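You operate a simulated robot arm through the tools that you are given. There is no shell and no other tool. Be economical: measure what you need, move in short steps, check, and stop when the job is done.

Carry out the task below with a simulated robot arm. There is one attempt and no reset: what you move stays moved.

JOB
Take the green pan from the middle shelf of the grey rack and put it on the shelf under the filling bench. Take the feed plate with the smallest size on its label from the second shelf from the bottom of the grey rack and put it on the fourth shelf from the bottom of the blue rack. Take the tin that says "grease" from the middle shelf of the grey rack and leave it on the second shelf from the bottom of the grey rack. Put the split bag on the second shelf from the bottom of the grey rack away on the top of the narrow table under the bag counter. Put one of the stones from the middle shelf of the blue rack on the middle shelf of the grey rack. Fetch the blue cup from the second shelf from the bottom of the blue rack and stand it on the top of the filling bench. Put the bag on the middle shelf of the blue rack away on the low shelf of the bag rack. Stack the yellow jar from the second shelf from the bottom of the blue rack on top of the red jar. Count the cartons on the middle shelf of the blue rack, then put as many of the tall jars from the middle shelf of the blue rack on the fourth shelf from the bottom of the blue rack. Fetch the brown block with the red handle and set it on the fourth shelf from the bottom of the blue rack. Switch the green rocker switch on. Close the hopper lid on the filler. Lift the middle right bin lid open. The order is free. Set down upright: tin, cup, bag, tall jar, brown block with the red handle.

The check looks at the end state, three seconds after you hand in, the way a careful person would. Anything else that was tipped, shoved, dropped, spilled or broken makes it a failure. Lids that push on must go on centred and level and be pressed home; caps that screw on are set level and turned clockwise until they are tight.

ROBOT AND FRAMES
A 7-joint arm with a fingered hand on a trunk, on a base that drives. Base frame: it is fixed to the floor where the robot stands at the start and does not move with it; the origin is under the middle of the robot, x ahead of it, y to its left, z up. Units: m, degrees, N and s.
With the tool pointing down near the work surface it reaches from about 0.7 to 0.7 m from the robot's upright axis, wherever it stands. Its first joint turns from -149.0 to 149.0 degrees. Places, roughly: bag [0.75, -1.5, 1]; brown block with the red handle (13x10x14 cm) [0.7, -1.9, 0]; carton [0.75, -0.75, 1]; cup [0.75, -1.25, 0.5]; feed plate [0.75, 0, 0.5]; fourth shelf of the blue rack [0.7, -1.1, 1.4]; green rocker switch [-0.1, -3.1, 1.3]; hopper lid on the filler [0.7, 1.5, 1.1]; jar [0.75, -1.5, 0.5]; low shelf of the bag rack [-0.8, 4.7, 0.3]; middle right bin lid [-5, 4.7, 1.2]; middle shelf of the grey rack [0.7, 0.1, 1]; pan [0.75, 0.25, 1]; second shelf of the grey rack [0.7, 0.1, 0.6]; shelf under the filling bench [0.7, 1.5, 0.2]; split bag [0.75, 0, 0.5]; stone (3x3x2 cm) [0.8, -1.2, 1]; stone (4x4x3 cm) [0.8, -0.8, 1]; stone (5x5x3 cm) [0.8, -1, 1]; stone (6x4x3 cm) [0.8, -1.6, 1]; tall jar [0.75, -1, 1]; tin [0.75, 0, 1]; top of the filling bench [0.6, 1.5, 0.8]; top of the narrow table under the bag counter (18x [-1.52, 4.6, 0.78]. Payload 3.5 kg.
Tool frame: the origin (TCP) lies between the finger pads and is the grasp point; the fingertips stand 0.03 m ahead of it; z points along the fingers, y is the line along which they close. Largest opening 0.104 m; the body of the gripper starts 0.035 m behind the TCP. The gripper is a hand of 4 fingers: y runs from the thumb to the fingers, the wrist lies at [-0.015, -0.11, -0.186] in the tool frame, and closing takes about 1.5 s.
Orientation is that of the tool frame in the base frame, as a unit quaternion [w, x, y, z]. With the fingers straight down and the wrist toward the robot, the tool's x, y and z point along [0, 1, 0], [1, 0, 0] and [0, 0, -1] of the base frame.

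CONTROLS
- The arm moves only by the tool nudge_tool. Its argument "rows" is a list that holds one entry, the list of rows, each a list of 7 numbers: the gripper command, from -1 (shut) to 1 (fully open), values between in proportion, then the shift along the tool's x, y, z in m, then the turn, a rotation vector about the tool's x, y, z in degrees. In form: [[[claw, x, y, z, rx, ry, rz], ...]]. A call has 1 to 8 rows; each row is the pose to reach, as a shift and turn from the pose commanded when the call began, along the tool's axes at that moment. Each row takes 0.2 s and may step no farther than 0.05 m and 8.6 degrees from the row before; otherwise, or with a gripper value out of range, the whole call is refused. Where a pose cannot be reached the arm comes as near as it can. A force on the tool above 40 N (or 10 N above the force at the start of the call, whichever is more), or a blocked arm, ends the call early, and 0.2 s more pass. Each finger travels about 0.045 m/s and halts on what it meets, pressing with about 33 N; the grip force reading is that of the motor and also rises with nothing between the fingers. The clock runs only during rows and for 0.2 s after the last one: add rows that repeat a pose to give the fingers time. The reply holds the time, the measured pose of the TCP, the force on the tool along the base axes, the opening and the grip force, in the units named above and with some noise, with the torque about the TCP (base axes, N m) and any sound that the robot's microphone picked up.
- Cameras (640 x 400 px; columns grow to the right, rows downward): "scene" is now at [0.0303, 0.145, 1.4766]; the picture's right is [-0.29, -0.96, 0.00], its down [-0.68, 0.21, -0.70] and it looks along [0.67, -0.21, -0.71] (base axes); focal length 214 px, centre (320, 200). "wrist" rides on the gripper at [0.061, -0.092, -0.13] in the tool frame; the picture's right is [-0.81, 0.28, -0.52], its down [-0.53, -0.71, 0.46] and it looks along [-0.24, 0.64, 0.72] (tool axes); focal length 275 px, centre (320, 200). There is no depth. A picture from a camera that has moved, and an enlarged one, comes with that camera's place and axes in the base frame and with its lens.
- get_image(camera): a new picture of that camera. It takes no simulated time.
- move_column(by): slides the trunk up (or, below 0, down) by that many m; the arm and the scene camera ride with it, the base frame stays. It gives what a move gives, with no picture.
- drive_base(legs): drives the robot by 1 to 6 legs, each [ahead, left, turn to the left] in m, m and degrees, along the robot's own axes; the way and the turn of a leg run together, so that a leg with both is an arc; at most 1.5 m and 180 degrees a leg. The arm and the cameras ride along, it lands a little off, and it stops where it bumps. It gives what a move gives.
- preshape(shape): the hand has 4 fingers and takes this shape, open, in about a second: jaw (thumb against the fingers, like two jaws); tri (thumb and two fingers); tip (a fingertip pinch); poke (one finger out to press); point (the index stretched); flat (the hand flat); cup (the hand cupped); fist (a fist). The gripper value then closes the fingers along that shape, each until it touches; the sizes above hold for jaw. It gives what a move gives, with no picture.
- pan_tilt(pan, tilt): turns the head with the scene camera to pan (to the left, within 155 degrees either way) and tilt (down, from -29 to 69), counted from straight ahead of the robot. It gives what a move gives.
- close_up(camera, box): a new picture of the part [left, top, right, bottom] of that camera's present view, enlarged. It takes no simulated time.
- close_job(): hands the job in; it is judged then, once.

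Work in short steps. Places have to be worked out from the pictures, the camera data and where the tool is seen: move nearer, look again, correct. Check each grasp and each placing, and mend what went wrong. You have 577 turns and 360 pictures in all, those below and enlarged ones among them. Open the gripper and draw the arm clear of the work before you hand the job in, unless the task says otherwise; then end with one line.

The tools are called after ">>>" by a JSON object that holds its "fn" and its "kwargs". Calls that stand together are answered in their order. nudge_tool: Moves the arm, as the interface text tells. Its arguments: {"type":"object","properties":{"rows":{"type":"array","items":{"type":"array","items":{"type":"array","items":{"type":"number"}}}}},"required":["rows"]} The other tools are called the same way: move_column (by) slides the trunk up or down; preshape (shape) gives the hand a shape; drive_base (legs) drives the base; pan_tilt (pan, tilt) turns the head that bears the scene camera; get_image (camera) takes a picture; close_up (camera, box) takes an enlarged picture of a part of a camera's view; close_job () hands the job in.

At the start:

```text
time: 0.0
eef_pos: [0.4448, -0.4228, 0.9991]
tcp_rot: [0.001, 0.707, 0.707, 0.0]
wrist_force: [-0.8, 0.4, -0.3]
wrist_torque: [-0.02, -0.04, -0.03]
finger_gap: 0.1037
gripper_force: 0.1
shape: jaw
trunk travel left (down, up): [-0.525, 0.185]
robot x, y, heading: [-0.0014, 0.0024, -0.0]
head pan, tilt: [-17.1, 45.6]
```

scene: 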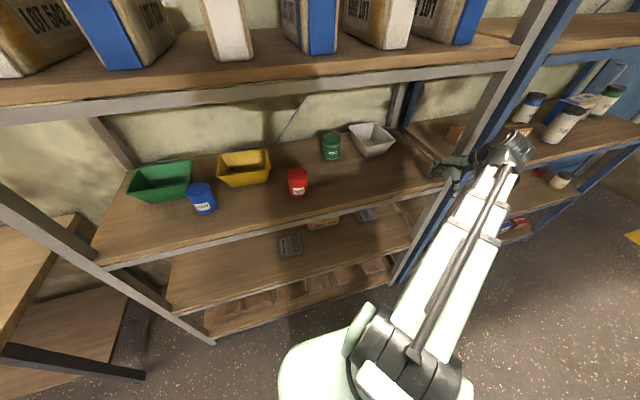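
wrist: 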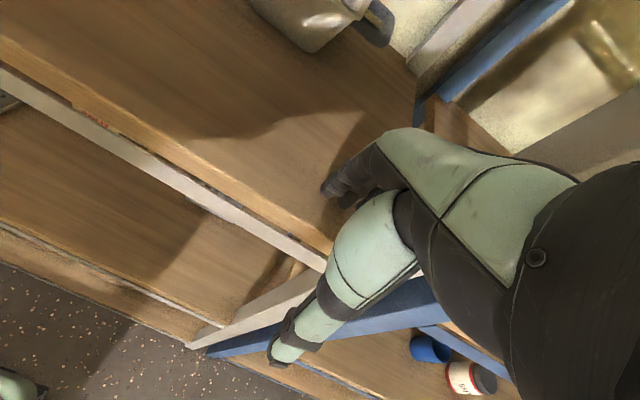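

The start view shows the grey rack ahead and the blue rack to the right. I'll look closer at the grey rack's shelves to locate things.

>>> {"fn": "close_up", "kwargs": {"camera": "scene", "box": [90, 110, 410, 310]}}

>>> {"fn": "close_up", "kwargs": {"camera": "scene", "box": [400, 50, 640, 250]}}

```text
2.00 times, centred on (250, 210) of scene
camera zoom: at [0.0303, 0.145, 1.4766], right [-0.29, -0.96, 0.0], down [-0.68, 0.21, -0.7], along [0.67, -0.21, -0.71], focal length 429 px, centre (460, 180)
```

zoom: 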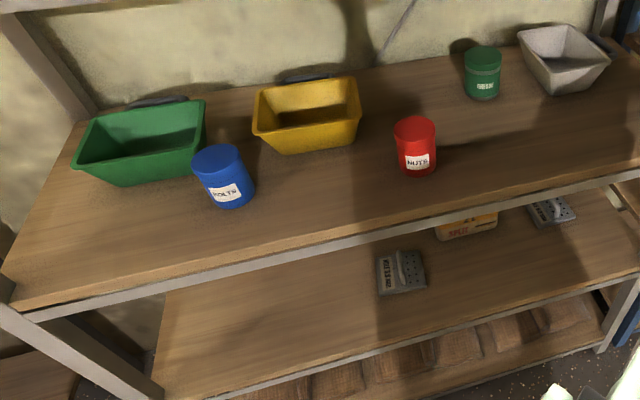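

```text
2.00 times, centred on (520, 150) of scene
camera zoom: at [0.0303, 0.145, 1.4766], right [-0.29, -0.96, 0.0], down [-0.68, 0.21, -0.7], along [0.67, -0.21, -0.71], focal length 429 px, centre (-80, 300)
```

zoom: 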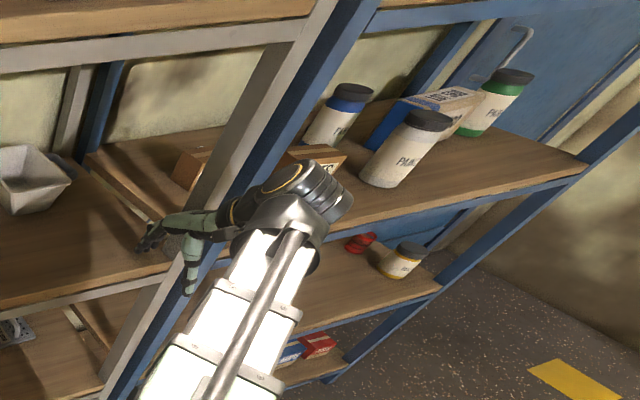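

I'll back off a little to get overview views of racks, and bring the head round.

>>> {"fn": "drive_base", "kwargs": {"legs": [[-0.5, 0, 0]]}}

>>> {"fn": "pan_tilt", "kwargs": {"pan": 0, "tilt": 25}}

>>> {"fn": "get_image", "kwargs": {"camera": "scene"}}

>>> {"fn": "pan_tilt", "kwargs": {"pan": -50, "tilt": 25}}

>>> {"fn": "get_image", "kwargs": {"camera": "scene"}}

>>> {"fn": "pan_tilt", "kwargs": {"pan": 50, "tilt": 25}}

>>> {"fn": "get_image", "kwargs": {"camera": "scene"}}

```text
time: 2.9
eef_pos: [-0.0499, -0.4209, 1.0004]
tcp_rot: [0.0, 0.704, 0.71, 0.001]
wrist_force: [-0.2, -0.3, 1.0]
wrist_torque: [0.0, 0.03, 0.05]
finger_gap: 0.1038
gripper_force: 0.0
shape: jaw
trunk travel left (down, up): [-0.525, 0.185]
robot x, y, heading: [-0.4982, -0.0011, 0.2]
head pan, tilt: [-17.1, 45.6]
```

```text
time: 3.8
eef_pos: [-0.0503, -0.421, 1.0001]
tcp_rot: [0.001, 0.704, 0.71, 0.0]
wrist_force: [0.3, 0.3, 0.1]
wrist_torque: [-0.01, 0.01, -0.02]
finger_gap: 0.1038
gripper_force: 0.0
shape: jaw
trunk travel left (down, up): [-0.525, 0.185]
robot x, y, heading: [-0.4954, -0.0034, 0.3]
head pan, tilt: [0.0, 25.0]
```

```text
355 pictures are left
camera scene: at [-0.4523, 0.1672, 1.5079], right [0.01, -1.0, 0.0], down [-0.42, 0.0, -0.91], along [0.91, 0.01, -0.42], focal length 214 px, centre (320, 200)
```

scene: 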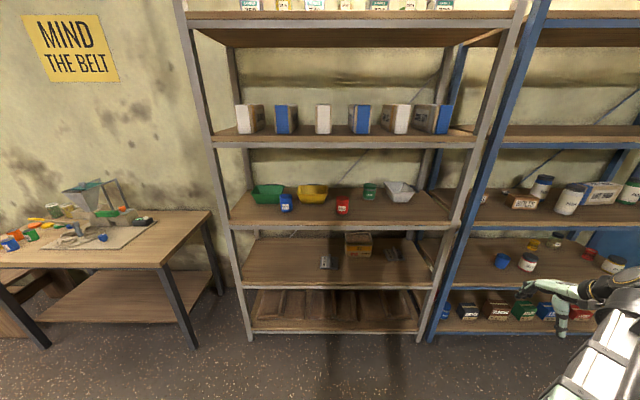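

```text
time: 4.9
eef_pos: [-0.0494, -0.4204, 1.0009]
tcp_rot: [0.001, 0.704, 0.71, 0.001]
wrist_force: [-0.1, 0.4, 0.3]
wrist_torque: [-0.02, -0.02, 0.01]
finger_gap: 0.1034
gripper_force: 0.0
shape: jaw
trunk travel left (down, up): [-0.525, 0.185]
robot x, y, heading: [-0.4959, 0.0013, 0.1]
head pan, tilt: [-50.0, 25.0]
```

```text
354 pictures are left
camera scene: at [-0.4846, 0.0964, 1.508], right [-0.76, -0.65, 0.0], down [-0.27, 0.32, -0.91], along [0.59, -0.69, -0.42], focal length 214 px, centre (320, 200)
```

scene: 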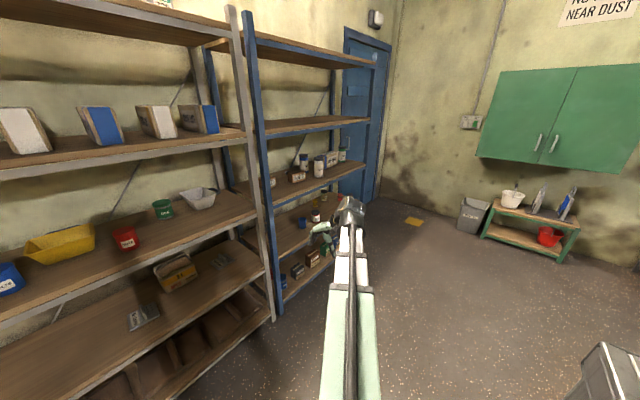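

```text
time: 6.7
eef_pos: [-0.0497, -0.4212, 1.0004]
tcp_rot: [0.0, 0.705, 0.709, 0.0]
wrist_force: [0.6, -0.1, -0.1]
wrist_torque: [0.02, -0.03, -0.02]
finger_gap: 0.1037
gripper_force: 0.1
shape: jaw
trunk travel left (down, up): [-0.525, 0.185]
robot x, y, heading: [-0.4984, -0.001, 0.2]
head pan, tilt: [50.0, 25.0]
```

```text
353 pictures are left
camera scene: at [-0.4857, 0.2375, 1.508], right [0.77, -0.64, 0.0], down [-0.27, -0.33, -0.91], along [0.58, 0.7, -0.42], focal length 214 px, centre (320, 200)
```

scene: 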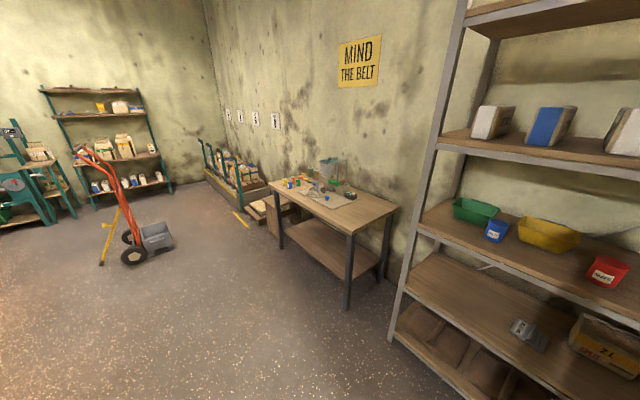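

Head back to straight; I'll enlarge the grey and blue racks for labels and measuring.

>>> {"fn": "pan_tilt", "kwargs": {"pan": 0, "tilt": 25}}

>>> {"fn": "close_up", "kwargs": {"camera": "scene", "box": [225, 160, 465, 310]}}

>>> {"fn": "close_up", "kwargs": {"camera": "scene", "box": [430, 150, 640, 282]}}

```text
time: 7.9
eef_pos: [-0.0501, -0.4216, 0.999]
tcp_rot: [0.0, 0.705, 0.709, 0.0]
wrist_force: [-0.8, 0.6, 0.2]
wrist_torque: [0.03, 0.04, 0.03]
finger_gap: 0.1037
gripper_force: 0.1
shape: jaw
trunk travel left (down, up): [-0.525, 0.185]
robot x, y, heading: [-0.5, 0.0006, 0.4]
head pan, tilt: [0.0, 25.0]
```

```text
2.67 times, centred on (345, 235) of scene
camera zoom: at [-0.4523, 0.1673, 1.508], right [0.01, -1.0, 0.0], down [-0.42, 0.0, -0.91], along [0.91, 0.01, -0.42], focal length 572 px, centre (253, 107)
```

zoom: 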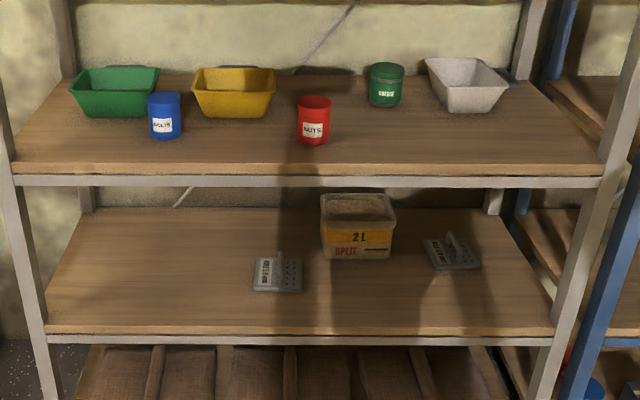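

```text
3.03 times, centred on (535, 216) of scene
camera zoom: at [-0.4523, 0.1673, 1.508], right [0.01, -1.0, 0.0], down [-0.42, 0.0, -0.91], along [0.91, 0.01, -0.42], focal length 650 px, centre (-332, 152)
```

zoom: 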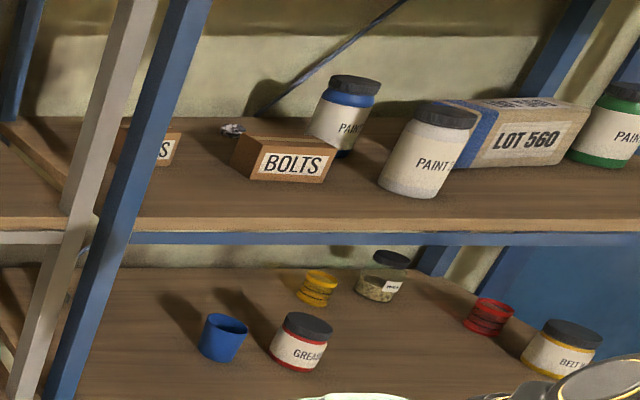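

The grease tin stands about (0.745, -0.12, 0.98). I'll swing the arm to the middle of the reach here, clear of the rack, and see how the arm lies.

>>> {"fn": "nudge_tool", "kwargs": {"rows": [[[1, 0.045, 0.015, 0, 0, 0, 0], [1, 0.09, 0.03, 0, 0, 0, 0], [1, 0.135, 0.045, 0, 0, 0, 0], [1, 0.18, 0.06, 0, 0, 0, 0], [1, 0.22, 0.075, 0, 0, 0, 0], [1, 0.26, 0.09, 0, 0, 0, 0], [1, 0.3, 0.1, 0, 0, 0, 0], [1, 0.3, 0.1, 0, 0, 0, 0]]]}}

>>> {"fn": "pan_tilt", "kwargs": {"pan": -10, "tilt": 45}}

>>> {"fn": "get_image", "kwargs": {"camera": "scene"}}

>>> {"fn": "get_image", "kwargs": {"camera": "wrist"}}

```text
time: 9.7
eef_pos: [0.0491, -0.1202, 0.998]
tcp_rot: [0.0, 0.704, 0.71, 0.0]
wrist_force: [0.3, 0.1, -0.3]
wrist_torque: [-0.02, -0.02, 0.0]
finger_gap: 0.1039
gripper_force: 0.1
shape: jaw
trunk travel left (down, up): [-0.525, 0.185]
robot x, y, heading: [-0.4935, -0.0011, 0.4]
head pan, tilt: [0.0, 25.0]
```

```text
time: 10.5
eef_pos: [0.0484, -0.1206, 0.9985]
tcp_rot: [0.0, 0.705, 0.71, 0.0]
wrist_force: [0.2, -0.2, 0.0]
wrist_torque: [-0.01, 0.0, 0.0]
finger_gap: 0.1038
gripper_force: 0.1
shape: jaw
trunk travel left (down, up): [-0.525, 0.185]
robot x, y, heading: [-0.4965, -0.0008, 0.5]
head pan, tilt: [-10.0, 45.0]
```

```text
350 pictures are left
camera scene: at [-0.4642, 0.1531, 1.4775], right [-0.17, -0.99, 0.0], down [-0.7, 0.12, -0.71], along [0.7, -0.12, -0.71], focal length 214 px, centre (320, 200)
```

scene: 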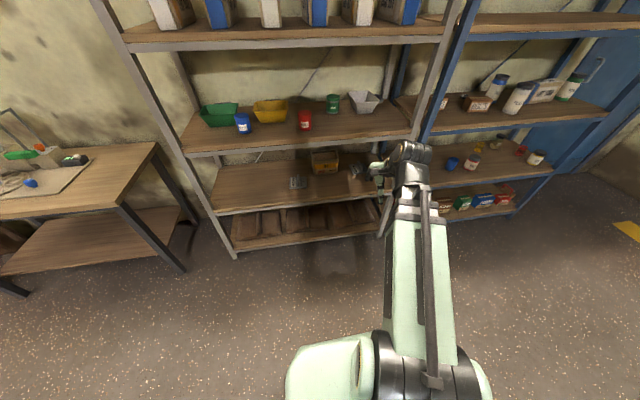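

```text
349 pictures are left
camera wrist: at [-0.0429, -0.0608, 1.1279], right [0.28, -0.81, 0.52], down [-0.71, -0.54, -0.46], along [0.65, -0.24, -0.72], focal length 275 px, centre (320, 200)
```

wrist: 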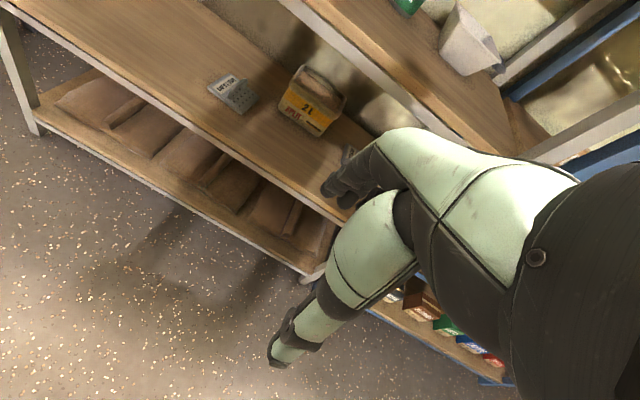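

To slide in under the next shelf I'll turn the hand to point forward-down at 40° with the closing line sideways, in free space here.

>>> {"fn": "nudge_tool", "kwargs": {"rows": [[[1, 0, 0, 0, -3.253, 3.253, 6.978], [1, 0, 0, 0, -6.506, 6.506, 13.956], [1, 0, 0, 0, -9.759, 9.759, 20.934], [1, 0, 0, 0, -13.012, 13.012, 27.912], [1, 0, 0, 0, -16.265, 16.265, 34.89], [1, 0, 0, 0, -19.518, 19.518, 41.868]]]}}

>>> {"fn": "nudge_tool", "kwargs": {"rows": [[[1, 0, 0, 0, -3.253, 3.253, 6.978], [1, 0, 0, 0, -6.506, 6.506, 13.956], [1, 0, 0, 0, -9.759, 9.759, 20.934], [1, 0, 0, 0, -13.012, 13.012, 27.912], [1, 0, 0, 0, -16.265, 16.265, 34.89], [1, 0, 0, 0, -19.518, 19.518, 41.868], [1, 0, 0, 0, -19.518, 19.518, 41.868]]]}}

>>> {"fn": "get_image", "kwargs": {"camera": "scene"}}

>>> {"fn": "get_image", "kwargs": {"camera": "wrist"}}

```text
time: 11.9
eef_pos: [0.0967, -0.1306, 1.0116]
tcp_rot: [0.0, 0.89, 0.392, 0.233]
wrist_force: [0.0, -0.4, -0.4]
wrist_torque: [0.0, -0.01, -0.01]
finger_gap: 0.1036
gripper_force: 0.1
shape: jaw
out of reach, approached as far as the arm can: row 2, 3, 4, 5, 6
trunk travel left (down, up): [-0.525, 0.185]
robot x, y, heading: [-0.4979, -0.0021, 0.3]
head pan, tilt: [-10.0, 45.0]
```

```text
time: 13.5
eef_pos: [0.1044, -0.1324, 1.015]
tcp_rot: [-0.001, 0.906, 0.003, 0.423]
wrist_force: [-0.8, 0.1, 0.4]
wrist_torque: [0.0, 0.03, 0.02]
finger_gap: 0.1034
gripper_force: 0.0
shape: jaw
out of reach, approached as far as the arm can: row 1, 2, 3, 4, 5, 6, 7
trunk travel left (down, up): [-0.525, 0.185]
robot x, y, heading: [-0.4964, -0.0086, 0.2]
head pan, tilt: [-10.0, 45.0]
```

```text
348 pictures are left
camera scene: at [-0.4642, 0.1531, 1.4774], right [-0.17, -0.99, 0.0], down [-0.7, 0.12, -0.71], along [0.7, -0.12, -0.71], focal length 214 px, centre (320, 200)
```

scene: 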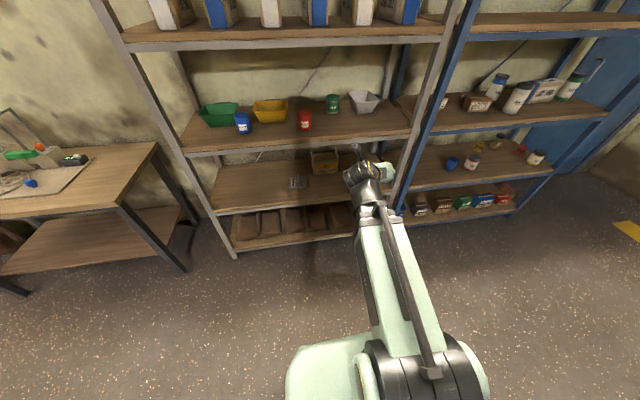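

```text
347 pictures are left
camera wrist: at [0.045, -0.042, 1.1467], right [-0.92, -0.28, -0.29], down [0.0, 0.71, -0.7], along [0.4, -0.64, -0.65], focal length 275 px, centre (320, 200)
```

wrist: 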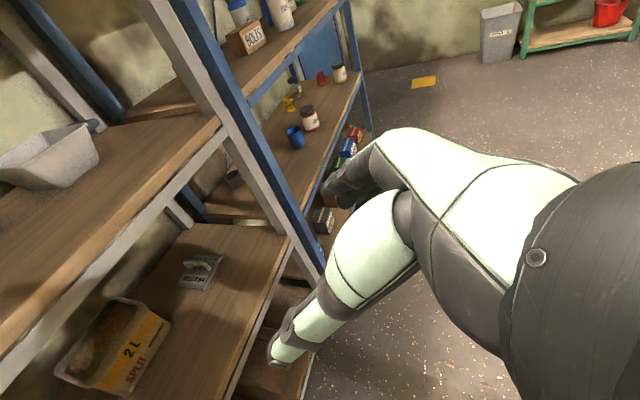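

The orientation was reached exactly (the near limit pushed the TCP out a little). I'll tilt to 55° down and push forward/up to get a clean commanded pose.

>>> {"fn": "nudge_tool", "kwargs": {"rows": [[[1, 0.032, 0, 0.038, 0, -7.5, 0], [1, 0.064, 0, 0.0766, 0, -15, 0], [1, 0.09, 0, 0.075, 0, -15, 0], [1, 0.09, 0, 0.075, 0, -15, 0]]]}}

```text
refused: row 2 steps farther than a row can; nothing moved
```

>>> {"fn": "nudge_tool", "kwargs": {"rows": [[[1, 0.03, 0, 0.036, 0, -7.5, 0], [1, 0.06, 0, 0.072, 0, -15, 0], [1, 0.09, 0, 0.075, 0, -15, 0], [1, 0.09, 0, 0.075, 0, -15, 0]]]}}

```text
time: 14.5
eef_pos: [0.2219, -0.1332, 1.0396]
tcp_rot: [-0.002, 0.954, 0.004, 0.301]
wrist_force: [-0.6, 0.8, 0.9]
wrist_torque: [0.01, -0.02, 0.02]
finger_gap: 0.1038
gripper_force: 0.1
shape: jaw
trunk travel left (down, up): [-0.525, 0.185]
robot x, y, heading: [-0.4971, 0.0002, 0.4]
head pan, tilt: [-10.0, 45.0]
```

Commanded pose now equals the actual one. I drive forward so the hand stops short of the grease tin and check.

>>> {"fn": "drive_base", "kwargs": {"legs": [[0.37, 0, 0]]}}

>>> {"fn": "get_image", "kwargs": {"camera": "scene"}}

>>> {"fn": "get_image", "kwargs": {"camera": "wrist"}}

```text
time: 16.9
eef_pos: [0.6017, -0.1309, 1.0391]
tcp_rot: [-0.001, 0.954, 0.003, 0.301]
wrist_force: [-0.4, 0.0, -0.5]
wrist_torque: [0.01, 0.01, 0.02]
finger_gap: 0.1039
gripper_force: 0.1
shape: jaw
trunk travel left (down, up): [-0.525, 0.185]
robot x, y, heading: [-0.1167, 0.002, 0.5]
head pan, tilt: [-10.0, 45.0]
```

```text
346 pictures are left
camera scene: at [-0.0854, 0.156, 1.4774], right [-0.17, -0.99, 0.0], down [-0.7, 0.12, -0.71], along [0.7, -0.12, -0.71], focal length 214 px, centre (320, 200)
```

scene: 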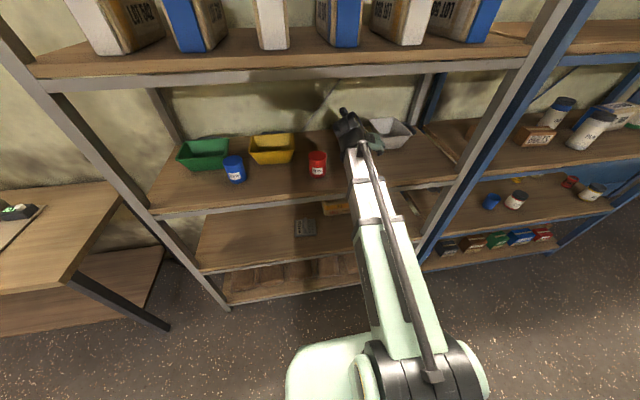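

```text
345 pictures are left
camera wrist: at [0.5765, -0.0394, 1.1812], right [-0.96, -0.28, -0.04], down [-0.18, 0.71, -0.68], along [0.22, -0.64, -0.73], focal length 275 px, centre (320, 200)
```

wrist: 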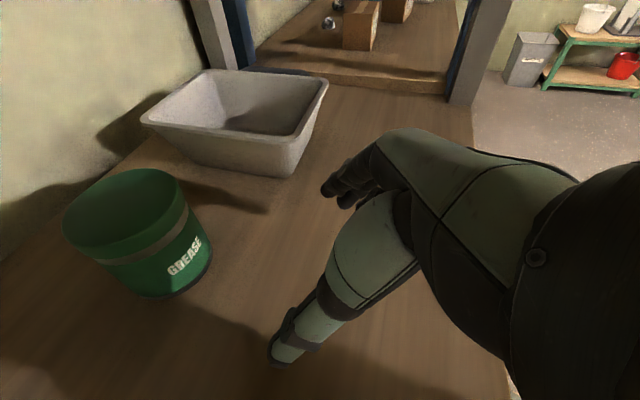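

The wrist view shows the grease tin near (0.745, -0.112), diameter ~0.075, top ~1.05. I align sideways and slide forward around it.

>>> {"fn": "nudge_tool", "kwargs": {"rows": [[[1, 0, -0.018, 0, 0, 0, 0], [1, 0.025, -0.018, 0.0175, 0, 0, 0], [1, 0.05, -0.018, 0.035, 0, 0, 0], [1, 0.074, -0.018, 0.052, 0, 0, 0], [1, 0.074, -0.018, 0.052, 0, 0, 0]]]}}

>>> {"fn": "get_image", "kwargs": {"camera": "wrist"}}

```text
time: 18.1
eef_pos: [0.692, -0.1107, 1.0378]
tcp_rot: [-0.002, 0.954, 0.003, 0.301]
wrist_force: [-0.3, 0.3, -0.2]
wrist_torque: [0.0, 0.0, -0.03]
finger_gap: 0.1034
gripper_force: 0.0
shape: jaw
trunk travel left (down, up): [-0.525, 0.185]
robot x, y, heading: [-0.1193, 0.0038, 0.5]
head pan, tilt: [-10.0, 45.0]
```

```text
344 pictures are left
camera wrist: at [0.6674, -0.02, 1.1798], right [-0.96, -0.28, -0.04], down [-0.18, 0.71, -0.68], along [0.22, -0.64, -0.73], focal length 275 px, centre (320, 200)
```

wrist: 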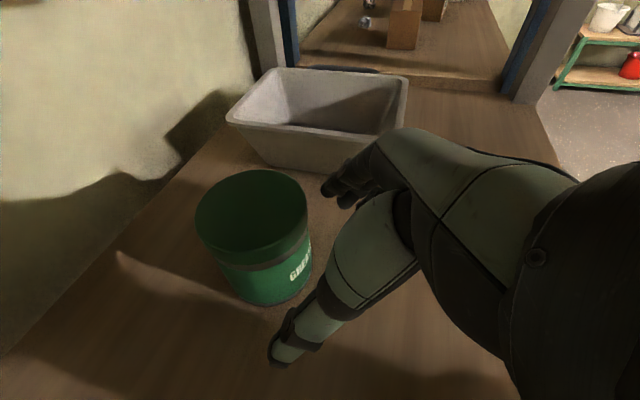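

Aligned (tin at about (0.742, -0.109)). Forward 0.045 and close.

>>> {"fn": "nudge_tool", "kwargs": {"rows": [[[1, 0.0185, 0, 0.013, 0, 0, 0], [1, 0.037, 0, 0.026, 0, 0, 0], [1, 0.037, 0, 0.026, 0, 0, 0], [-1, 0.037, 0, 0.026, 0, 0, 0], [-1, 0.037, 0, 0.026, 0, 0, 0], [-1, 0.037, 0, 0.026, 0, 0, 0], [-1, 0.037, 0, 0.026, 0, 0, 0], [-1, 0.037, 0, 0.026, 0, 0, 0]]]}}

>>> {"fn": "get_image", "kwargs": {"camera": "wrist"}}

```text
time: 19.9
eef_pos: [0.7373, -0.1123, 1.0386]
tcp_rot: [-0.001, 0.954, 0.003, 0.301]
wrist_force: [-1.0, 1.3, 0.4]
wrist_torque: [0.2, 0.01, 0.07]
finger_gap: 0.0659
gripper_force: 33.2
shape: jaw
trunk travel left (down, up): [-0.525, 0.185]
robot x, y, heading: [-0.1184, -0.0013, 0.9]
head pan, tilt: [-10.0, 45.0]
```

```text
343 pictures are left
camera wrist: at [0.7126, -0.0193, 1.181], right [-0.96, -0.28, -0.04], down [-0.18, 0.71, -0.68], along [0.22, -0.64, -0.73], focal length 275 px, centre (320, 200)
```

wrist: 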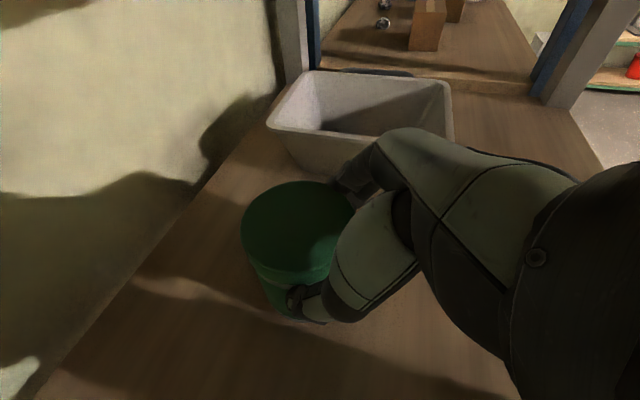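

Gripped (gap 0.066, 33 N). Lift 5 cm and check.

>>> {"fn": "nudge_tool", "kwargs": {"rows": [[[-1, 0.0115, 0, -0.0164, 0, 0, 0], [-1, 0.023, 0, -0.0328, 0, 0, 0], [-1, 0.0287, 0, -0.041, 0, 0, 0], [-1, 0.0287, 0, -0.041, 0, 0, 0]]]}}

>>> {"fn": "get_image", "kwargs": {"camera": "wrist"}}

```text
time: 20.9
eef_pos: [0.7358, -0.111, 1.0898]
tcp_rot: [-0.001, 0.953, 0.003, 0.302]
wrist_force: [-0.8, 0.9, -2.5]
wrist_torque: [0.03, 0.06, 0.01]
finger_gap: 0.0655
gripper_force: 33.0
shape: jaw
trunk travel left (down, up): [-0.525, 0.185]
robot x, y, heading: [-0.1151, -0.0018, 0.4]
head pan, tilt: [-10.0, 45.0]
```

```text
342 pictures are left
camera wrist: at [0.712, -0.0202, 1.2315], right [-0.96, -0.28, -0.04], down [-0.18, 0.71, -0.68], along [0.22, -0.64, -0.73], focal length 275 px, centre (320, 200)
```

wrist: 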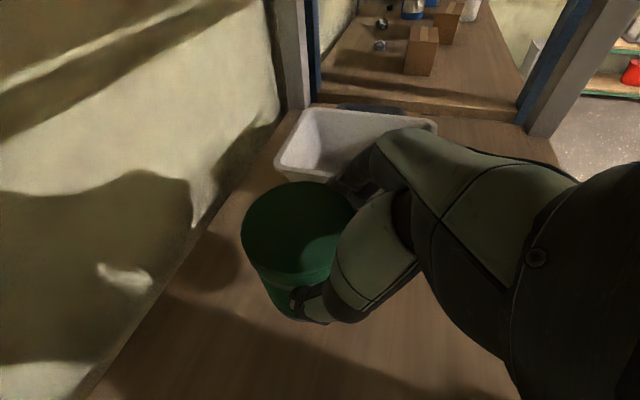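

Tin is held cleanly. Back out of the rack, then look down at the arm to learn how the boom slopes.

>>> {"fn": "drive_base", "kwargs": {"legs": [[-0.5, 0, 0]]}}

>>> {"fn": "pan_tilt", "kwargs": {"pan": -60, "tilt": 60}}

>>> {"fn": "get_image", "kwargs": {"camera": "scene"}}

```text
time: 23.9
eef_pos: [0.2375, -0.11, 1.0902]
tcp_rot: [-0.002, 0.954, 0.01, 0.301]
wrist_force: [-0.3, 0.5, -2.5]
wrist_torque: [0.01, 0.07, 0.03]
finger_gap: 0.0656
gripper_force: 32.9
shape: jaw
trunk travel left (down, up): [-0.525, 0.185]
robot x, y, heading: [-0.6162, -0.006, 1.2]
head pan, tilt: [-10.0, 45.0]
```

```text
time: 25.0
eef_pos: [0.2384, -0.1094, 1.0898]
tcp_rot: [-0.003, 0.954, 0.008, 0.3]
wrist_force: [0.4, 0.6, -3.6]
wrist_torque: [0.04, 0.08, -0.02]
finger_gap: 0.0659
gripper_force: 32.8
shape: jaw
trunk travel left (down, up): [-0.525, 0.185]
robot x, y, heading: [-0.6154, -0.0081, 1.3]
head pan, tilt: [-60.0, 60.0]
```

```text
341 pictures are left
camera scene: at [-0.632, 0.1053, 1.4579], right [-0.86, -0.52, 0.0], down [-0.45, 0.74, -0.5], along [0.26, -0.43, -0.87], focal length 214 px, centre (320, 200)
```

scene: 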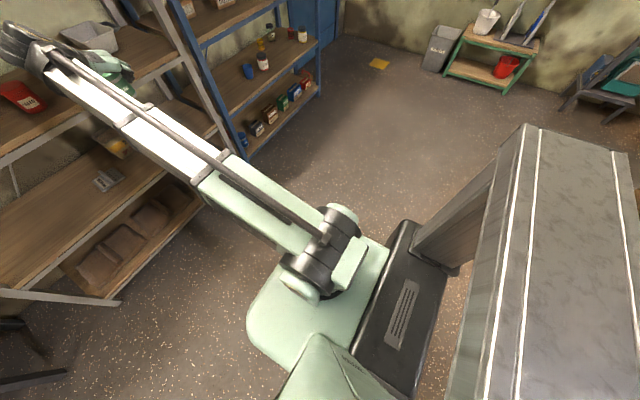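

The shoulder sits near z≈1.0 with a telescoping boom. Now lower the trunk 0.415 and shift left 0.42 (correcting heading) to face the free left part of the second shelf.

>>> {"fn": "move_column", "kwargs": {"by": -0.415}}

>>> {"fn": "drive_base", "kwargs": {"legs": [[0, 0.42, -1.3]]}}

>>> {"fn": "pan_tilt", "kwargs": {"pan": -10, "tilt": 25}}

>>> {"fn": "get_image", "kwargs": {"camera": "scene"}}

```text
refused: -0.415 is not a number from -0.4 to 0.4
```

```text
time: 27.6
eef_pos: [0.2333, 0.2888, 1.0897]
tcp_rot: [0.001, 0.954, 0.0, 0.3]
wrist_force: [0.7, 0.0, -3.4]
wrist_torque: [0.05, 0.07, -0.02]
finger_gap: 0.0661
gripper_force: 32.4
shape: jaw
trunk travel left (down, up): [-0.525, 0.185]
robot x, y, heading: [-0.6189, 0.404, -0.0]
head pan, tilt: [-60.0, 60.0]
```

```text
time: 28.8
eef_pos: [0.2323, 0.2873, 1.0884]
tcp_rot: [0.0, 0.954, 0.0, 0.3]
wrist_force: [-0.9, -0.1, -3.3]
wrist_torque: [0.02, 0.09, 0.02]
finger_gap: 0.0657
gripper_force: 32.3
shape: jaw
trunk travel left (down, up): [-0.525, 0.185]
robot x, y, heading: [-0.6223, 0.4076, -0.1]
head pan, tilt: [-10.0, 25.0]
```

```text
340 pictures are left
camera scene: at [-0.5766, 0.5599, 1.5079], right [-0.17, -0.98, 0.0], down [-0.42, 0.07, -0.91], along [0.89, -0.16, -0.42], focal length 214 px, centre (320, 200)
```

scene: 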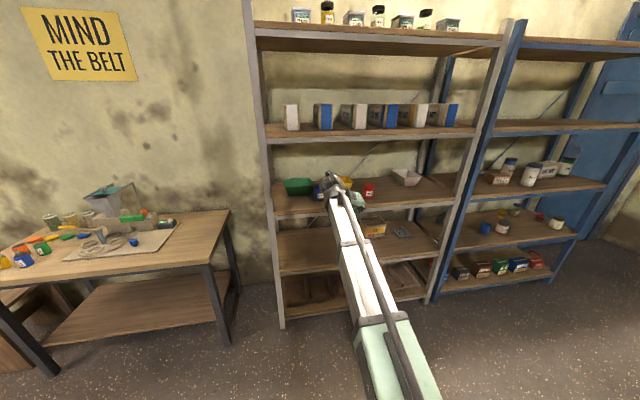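

Lower by 0.4 (limit per call), then look with the wrist camera before entering.

>>> {"fn": "move_column", "kwargs": {"by": -0.4}}

>>> {"fn": "drive_base", "kwargs": {"legs": [[0.2, 0.01, 0]]}}

>>> {"fn": "get_image", "kwargs": {"camera": "wrist"}}

>>> {"fn": "get_image", "kwargs": {"camera": "scene"}}

```text
time: 32.6
eef_pos: [0.2327, 0.2892, 0.6891]
tcp_rot: [0.0, 0.954, 0.0, 0.3]
wrist_force: [0.7, 0.0, -3.0]
wrist_torque: [0.03, 0.09, -0.03]
finger_gap: 0.0658
gripper_force: 33.4
shape: jaw
trunk travel left (down, up): [-0.125, 0.585]
robot x, y, heading: [-0.6191, 0.4042, 0.3]
head pan, tilt: [-10.0, 25.0]
```

```text
time: 34.2
eef_pos: [0.4366, 0.2943, 0.6894]
tcp_rot: [-0.001, 0.954, -0.002, 0.301]
wrist_force: [0.0, 0.4, -3.0]
wrist_torque: [0.04, 0.05, 0.0]
finger_gap: 0.066
gripper_force: 33.6
shape: jaw
trunk travel left (down, up): [-0.125, 0.585]
robot x, y, heading: [-0.4133, 0.4185, -0.2]
head pan, tilt: [-10.0, 25.0]
```

```text
339 pictures are left
camera wrist: at [0.4134, 0.3868, 0.8313], right [-0.96, -0.27, -0.04], down [-0.17, 0.71, -0.68], along [0.21, -0.65, -0.73], focal length 275 px, centre (320, 200)
```

wrist: 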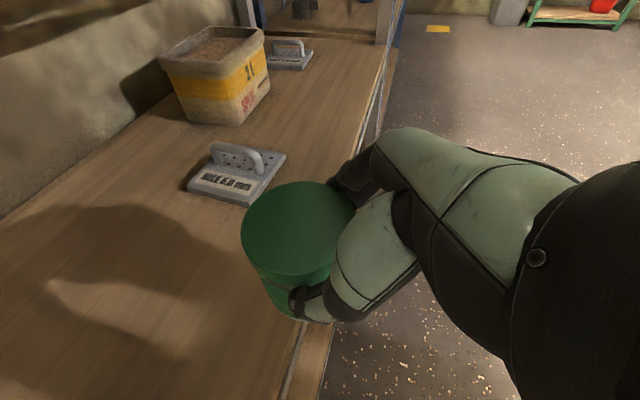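

```text
338 pictures are left
camera scene: at [-0.3713, 0.5695, 1.108], right [-0.18, -0.98, 0.0], down [-0.42, 0.07, -0.91], along [0.89, -0.16, -0.42], focal length 214 px, centre (320, 200)
```

scene: 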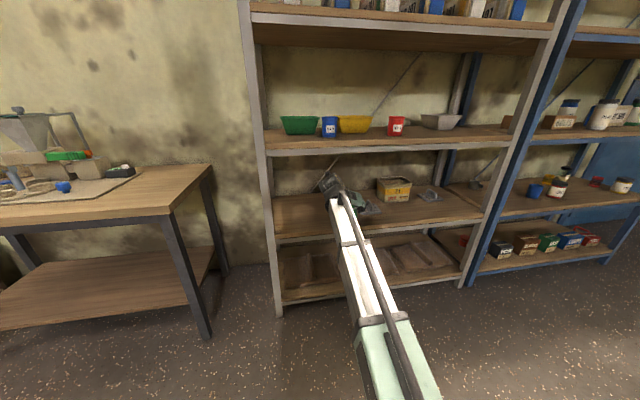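

The left plate reads about "SIZE 6.0 MM". I go on in with the tin to about (0.74, 0.33).

>>> {"fn": "drive_base", "kwargs": {"legs": [[0.3, 0.04, 0]]}}

>>> {"fn": "get_image", "kwargs": {"camera": "wrist"}}

>>> {"fn": "get_image", "kwargs": {"camera": "scene"}}

```text
time: 36.3
eef_pos: [0.7464, 0.3393, 0.6908]
tcp_rot: [0.0, 0.954, 0.0, 0.3]
wrist_force: [0.3, 0.2, -2.5]
wrist_torque: [0.02, 0.05, -0.02]
finger_gap: 0.0658
gripper_force: 32.5
shape: jaw
trunk travel left (down, up): [-0.125, 0.585]
robot x, y, heading: [-0.1039, 0.4551, 0.1]
head pan, tilt: [-10.0, 25.0]
```

```text
337 pictures are left
camera wrist: at [0.7234, 0.4294, 0.8313], right [-0.96, -0.27, -0.04], down [-0.18, 0.71, -0.68], along [0.22, -0.64, -0.73], focal length 275 px, centre (320, 200)
```

wrist: 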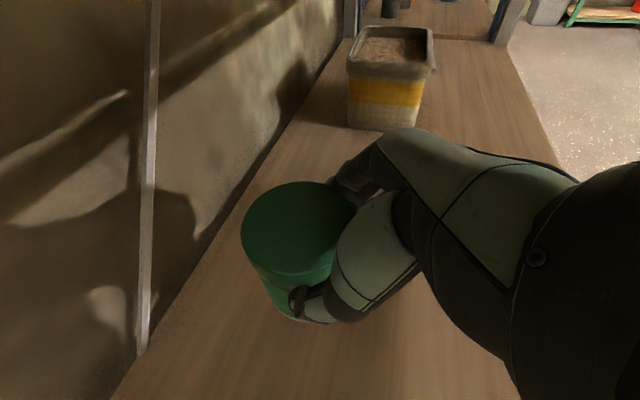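

```text
336 pictures are left
camera scene: at [-0.0618, 0.61, 1.108], right [-0.17, -0.98, 0.0], down [-0.42, 0.07, -0.91], along [0.89, -0.16, -0.42], focal length 214 px, centre (320, 200)
```

scene: 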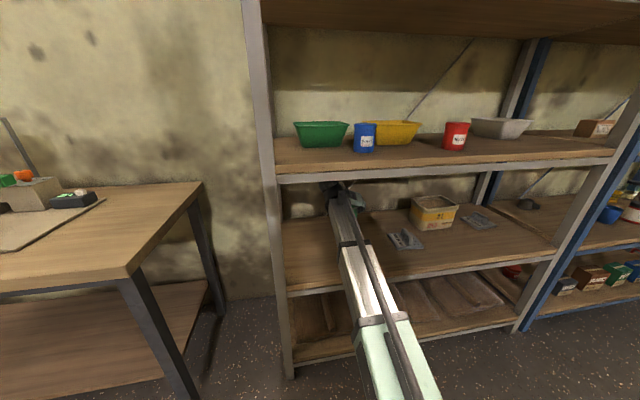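

Lower the tin 4 cm, then feel for the shelf with small steps.

>>> {"fn": "nudge_tool", "kwargs": {"rows": [[[-1, -0.0086, 0, 0.0123, 0, 0, 0], [-1, -0.0172, 0, 0.0246, 0, 0, 0], [-1, -0.023, 0, 0.0328, 0, 0, 0], [-1, -0.023, 0, 0.0328, 0, 0, 0]]]}}

>>> {"fn": "nudge_tool", "kwargs": {"rows": [[[-1, -0.0017, 0, 0.0025, 0, 0, 0], [-1, -0.0034, 0, 0.0049, 0, 0, 0]]]}}

>>> {"fn": "get_image", "kwargs": {"camera": "wrist"}}

```text
time: 37.3
eef_pos: [0.7478, 0.3378, 0.6509]
tcp_rot: [0.0, 0.954, 0.0, 0.301]
wrist_force: [-0.5, 0.6, -2.7]
wrist_torque: [0.02, 0.05, -0.03]
finger_gap: 0.0657
gripper_force: 33.4
shape: jaw
trunk travel left (down, up): [-0.125, 0.585]
robot x, y, heading: [-0.1071, 0.4583, -0.0]
head pan, tilt: [-10.0, 25.0]
```

```text
time: 37.9
eef_pos: [0.7466, 0.3364, 0.6435]
tcp_rot: [0.0, 0.954, 0.0, 0.301]
wrist_force: [-0.8, -0.5, -3.6]
wrist_torque: [0.03, 0.06, -0.02]
finger_gap: 0.0657
gripper_force: 33.3
shape: jaw
trunk travel left (down, up): [-0.125, 0.585]
robot x, y, heading: [-0.1066, 0.4559, -0.1]
head pan, tilt: [-10.0, 25.0]
```

```text
335 pictures are left
camera wrist: at [0.7232, 0.4284, 0.7856], right [-0.96, -0.27, -0.04], down [-0.18, 0.71, -0.68], along [0.22, -0.64, -0.73], focal length 275 px, centre (320, 200)
```

wrist: 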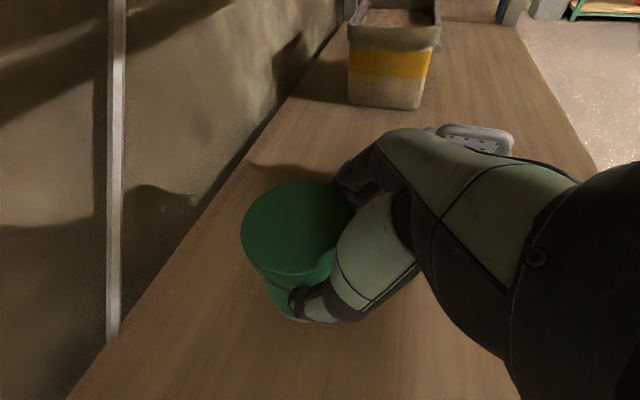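

Not yet in contact (force still ~-3 N, shadow slightly apart). Continue in small steps.

>>> {"fn": "nudge_tool", "kwargs": {"rows": [[[-1, -0.0011, 0, 0.0016, 0, 0, 0], [-1, -0.0023, 0, 0.0033, 0, 0, 0], [-1, -0.0023, 0, 0.0033, 0, 0, 0]]]}}

>>> {"fn": "nudge_tool", "kwargs": {"rows": [[[-1, -0.0011, 0, 0.0016, 0, 0, 0], [-1, -0.0023, 0, 0.0033, 0, 0, 0], [-1, -0.0023, 0, 0.0033, 0, 0, 0]]]}}

```text
time: 38.7
eef_pos: [0.7472, 0.3372, 0.6397]
tcp_rot: [0.0, 0.954, 0.0, 0.301]
wrist_force: [0.6, -0.4, -2.9]
wrist_torque: [0.0, 0.08, -0.01]
finger_gap: 0.0655
gripper_force: 33.1
shape: jaw
trunk travel left (down, up): [-0.125, 0.585]
robot x, y, heading: [-0.1055, 0.4588, -0.1]
head pan, tilt: [-10.0, 25.0]
```

```text
time: 39.5
eef_pos: [0.7491, 0.3385, 0.6357]
tcp_rot: [-0.001, 0.953, 0.0, 0.302]
wrist_force: [0.6, 0.3, -2.6]
wrist_torque: [0.01, 0.09, -0.03]
finger_gap: 0.0658
gripper_force: 33.2
shape: jaw
trunk travel left (down, up): [-0.125, 0.585]
robot x, y, heading: [-0.1061, 0.4541, 0.1]
head pan, tilt: [-10.0, 25.0]
```

>>> {"fn": "nudge_tool", "kwargs": {"rows": [[[-1, -0.0011, 0, 0.0016, 0, 0, 0], [-1, -0.0023, 0, 0.0033, 0, 0, 0], [-1, -0.0023, 0, 0.0033, 0, 0, 0]]]}}

>>> {"fn": "nudge_tool", "kwargs": {"rows": [[[-1, -0.0011, 0, 0.0016, 0, 0, 0], [-1, -0.0023, 0, 0.0033, 0, 0, 0], [-1, -0.0023, 0, 0.0033, 0, 0, 0]]]}}

>>> {"fn": "get_image", "kwargs": {"camera": "wrist"}}

```text
time: 40.3
eef_pos: [0.7471, 0.3368, 0.6313]
tcp_rot: [0.0, 0.954, 0.0, 0.301]
wrist_force: [0.4, -0.3, -2.9]
wrist_torque: [0.02, 0.1, 0.03]
finger_gap: 0.0658
gripper_force: 33.0
shape: jaw
trunk travel left (down, up): [-0.125, 0.585]
robot x, y, heading: [-0.1027, 0.4569, -0.2]
head pan, tilt: [-10.0, 25.0]
```

```text
time: 41.1
eef_pos: [0.7455, 0.3379, 0.6291]
tcp_rot: [0.0, 0.953, -0.001, 0.302]
wrist_force: [-3.0, -1.7, 7.6]
wrist_torque: [0.12, -0.06, 0.01]
finger_gap: 0.0655
gripper_force: 33.0
shape: jaw
trunk travel left (down, up): [-0.125, 0.585]
robot x, y, heading: [-0.1035, 0.459, -0.2]
head pan, tilt: [-10.0, 25.0]
```

```text
334 pictures are left
camera wrist: at [0.7221, 0.429, 0.7704], right [-0.96, -0.27, -0.04], down [-0.17, 0.71, -0.68], along [0.22, -0.65, -0.73], focal length 275 px, centre (320, 200)
```

wrist: 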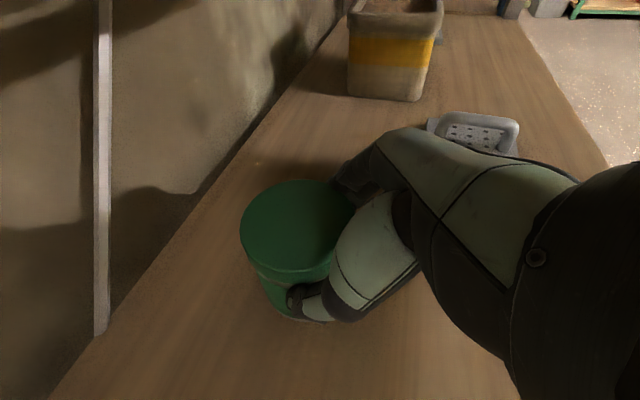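

Contact at TCP z 0.629 (so shelf spacing ≈0.41). Open the hand and back away along -x.

>>> {"fn": "nudge_tool", "kwargs": {"rows": [[[1, 0, 0, 0, 0, 0, 0], [1, 0, 0, 0, 0, 0, 0], [1, 0, 0, 0, 0, 0, 0], [1, 0, 0, 0, 0, 0, 0], [1, 0, 0, 0, 0, 0, 0], [1, 0, 0, 0, 0, 0, 0]]]}}

>>> {"fn": "nudge_tool", "kwargs": {"rows": [[[1, -0.025, 0, -0.0175, 0, 0, 0], [1, -0.05, 0, -0.035, 0, 0, 0], [1, -0.075, 0, -0.0525, 0, 0, 0], [1, -0.1, 0, -0.07, 0, 0, 0], [1, -0.1, 0, -0.07, 0, 0, 0]]]}}

>>> {"fn": "get_image", "kwargs": {"camera": "wrist"}}

```text
time: 42.5
eef_pos: [0.7464, 0.3379, 0.6282]
tcp_rot: [-0.001, 0.954, 0.0, 0.3]
wrist_force: [0.6, 0.6, 0.4]
wrist_torque: [0.01, 0.02, 0.0]
finger_gap: 0.1035
gripper_force: 0.0
shape: jaw
trunk travel left (down, up): [-0.125, 0.585]
robot x, y, heading: [-0.1094, 0.4571, 0.2]
head pan, tilt: [-10.0, 25.0]
```

```text
time: 43.7
eef_pos: [0.6227, 0.3367, 0.628]
tcp_rot: [0.0, 0.954, -0.001, 0.301]
wrist_force: [-0.2, -0.5, -0.4]
wrist_torque: [0.0, -0.02, 0.0]
finger_gap: 0.1036
gripper_force: 0.1
shape: jaw
trunk travel left (down, up): [-0.125, 0.585]
robot x, y, heading: [-0.1067, 0.4596, 0.0]
head pan, tilt: [-10.0, 25.0]
```

```text
333 pictures are left
camera wrist: at [0.6001, 0.4286, 0.77], right [-0.96, -0.27, -0.04], down [-0.18, 0.71, -0.68], along [0.21, -0.64, -0.73], focal length 275 px, centre (320, 200)
```

wrist: 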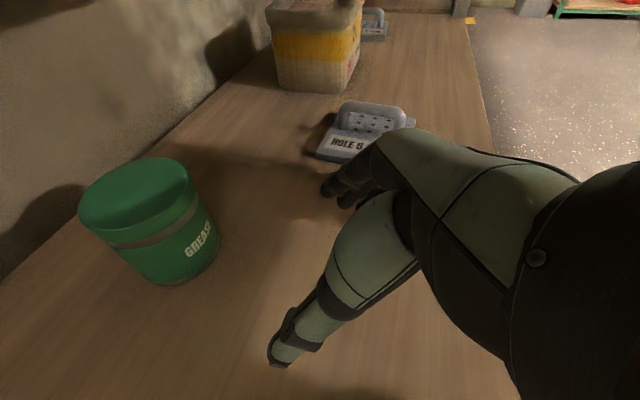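

Tin stands well. Now read the feed-plate labels: enlarge the scene view.

>>> {"fn": "close_up", "kwargs": {"camera": "scene", "box": [375, 190, 515, 270]}}

>>> {"fn": "close_up", "kwargs": {"camera": "wrist", "box": [300, 0, 440, 180]}}

```text
4.57 times, centred on (445, 230) of scene
camera zoom: at [-0.062, 0.6101, 1.108], right [-0.17, -0.98, 0.0], down [-0.42, 0.07, -0.91], along [0.89, -0.16, -0.42], focal length 980 px, centre (-251, 63)
```

zoom: 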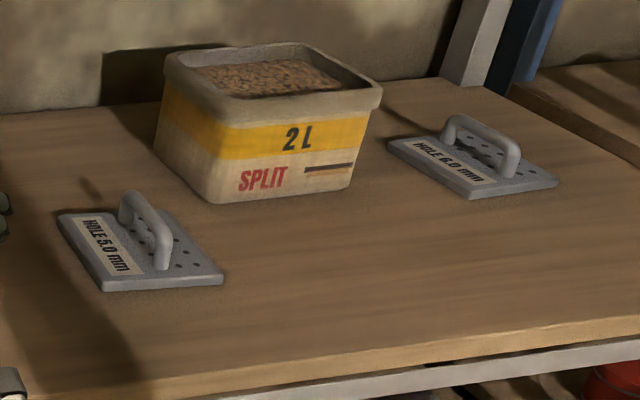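

```text
2.22 times, centred on (370, 90) of wrist
camera zoom: at [0.6001, 0.4286, 0.77], right [-0.96, -0.27, -0.04], down [-0.18, 0.71, -0.68], along [0.21, -0.64, -0.73], focal length 612 px, centre (209, 444)
```

zoom: 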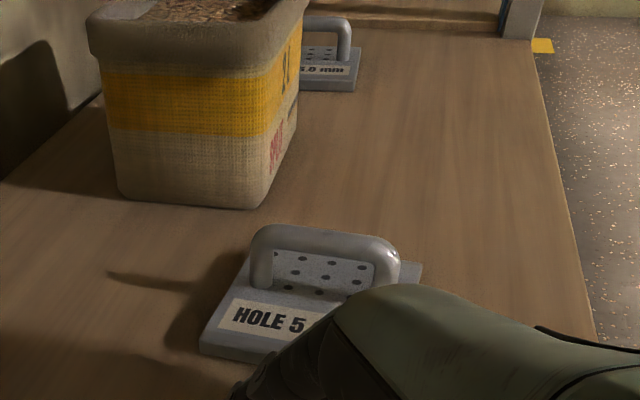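

Left plate is "HOLE 5.0 mm"; enlarge the right one to be sure.

>>> {"fn": "close_up", "kwargs": {"camera": "scene", "box": [455, 210, 505, 240]}}

>>> {"fn": "close_up", "kwargs": {"camera": "scene", "box": [385, 225, 435, 255]}}

```text
12.80 times, centred on (480, 225) of scene
camera zoom: at [-0.062, 0.6101, 1.108], right [-0.17, -0.98, 0.0], down [-0.42, 0.07, -0.91], along [0.89, -0.16, -0.42], focal length 2745 px, centre (-1728, -120)
```

zoom: 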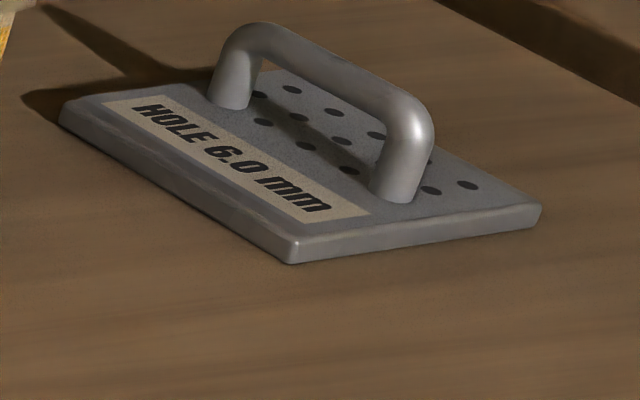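

```text
12.80 times, centred on (410, 240) of scene
camera zoom: at [-0.062, 0.6101, 1.108], right [-0.17, -0.98, 0.0], down [-0.42, 0.07, -0.91], along [0.89, -0.16, -0.42], focal length 2745 px, centre (-832, -312)
```

zoom: 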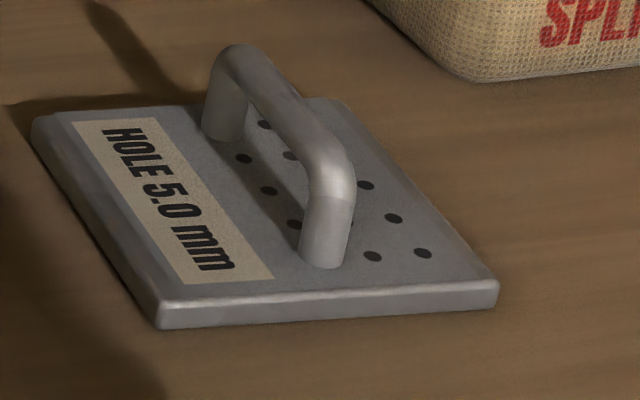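

The 5.0 mm plate (left) is the one; its handle bar runs along x near (0.608, 0.127), top ≈0.62. I raise slightly and slide the hand right above it.

>>> {"fn": "nudge_tool", "kwargs": {"rows": [[[1, 0.0172, 0, -0.0246, 0, 0, 0], [1, 0.015, 0.042, -0.028, 0, 0, 0], [1, 0.01, 0.084, -0.03, 0, 0, 0], [1, 0.005, 0.126, -0.033, 0, 0, 0], [1, 0.001, 0.168, -0.036, 0, 0, 0], [1, 0.001, 0.209, -0.036, 0, 0, 0], [1, 0.001, 0.209, -0.036, 0, 0, 0]]]}}

>>> {"fn": "get_image", "kwargs": {"camera": "wrist"}}

```text
time: 45.3
eef_pos: [0.6032, 0.1308, 0.6564]
tcp_rot: [0.0, 0.954, 0.0, 0.301]
wrist_force: [1.0, 0.6, -0.1]
wrist_torque: [-0.01, 0.02, 0.0]
finger_gap: 0.1039
gripper_force: 0.1
shape: jaw
trunk travel left (down, up): [-0.125, 0.585]
robot x, y, heading: [-0.1023, 0.4587, 0.0]
head pan, tilt: [-10.0, 25.0]
```

```text
328 pictures are left
camera wrist: at [0.5796, 0.222, 0.7977], right [-0.96, -0.27, -0.04], down [-0.18, 0.71, -0.68], along [0.22, -0.64, -0.73], focal length 275 px, centre (320, 200)
```

wrist: 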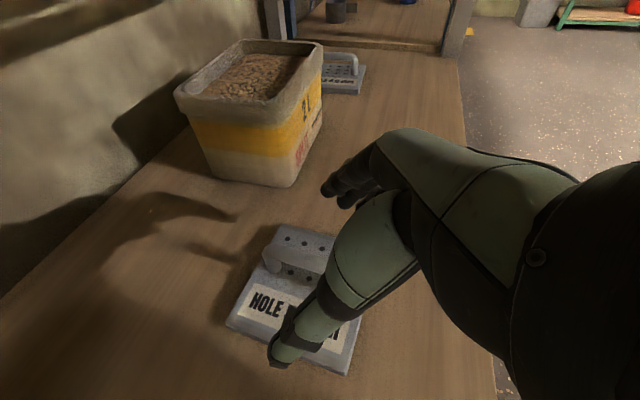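

From this closer view the bar centre is nearer (0.63, 0.125). Adjust, descend to z≈0.618, and close.

>>> {"fn": "nudge_tool", "kwargs": {"rows": [[[1, 0.0148, 0.005, 0.0103, 0, 0, 0], [1, 0.007, 0.005, 0.021, 0, 0, 0], [1, 0.0, 0.005, 0.032, 0, 0, 0], [1, -0.007, 0.005, 0.0414, 0, 0, 0], [1, -0.007, 0.005, 0.0414, 0, 0, 0]]]}}

>>> {"fn": "get_image", "kwargs": {"camera": "wrist"}}

```text
time: 46.5
eef_pos: [0.6215, 0.1237, 0.6191]
tcp_rot: [-0.001, 0.954, 0.0, 0.3]
wrist_force: [-0.3, -0.1, 0.1]
wrist_torque: [0.0, 0.01, -0.02]
finger_gap: 0.1039
gripper_force: 0.1
shape: jaw
trunk travel left (down, up): [-0.125, 0.585]
robot x, y, heading: [-0.1055, 0.4544, 0.1]
head pan, tilt: [-10.0, 25.0]
```

```text
327 pictures are left
camera wrist: at [0.5979, 0.2155, 0.7608], right [-0.96, -0.27, -0.04], down [-0.18, 0.71, -0.68], along [0.21, -0.64, -0.73], focal length 275 px, centre (320, 200)
```

wrist: 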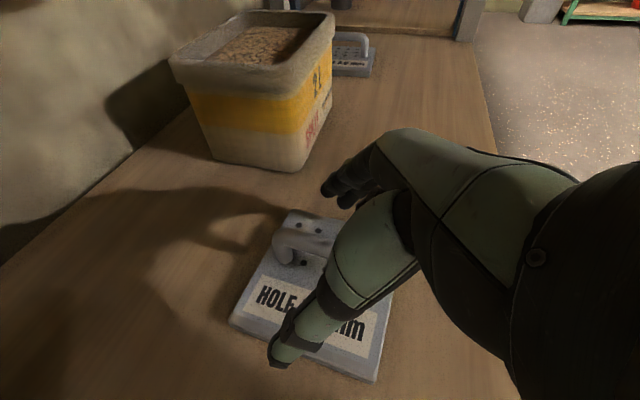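

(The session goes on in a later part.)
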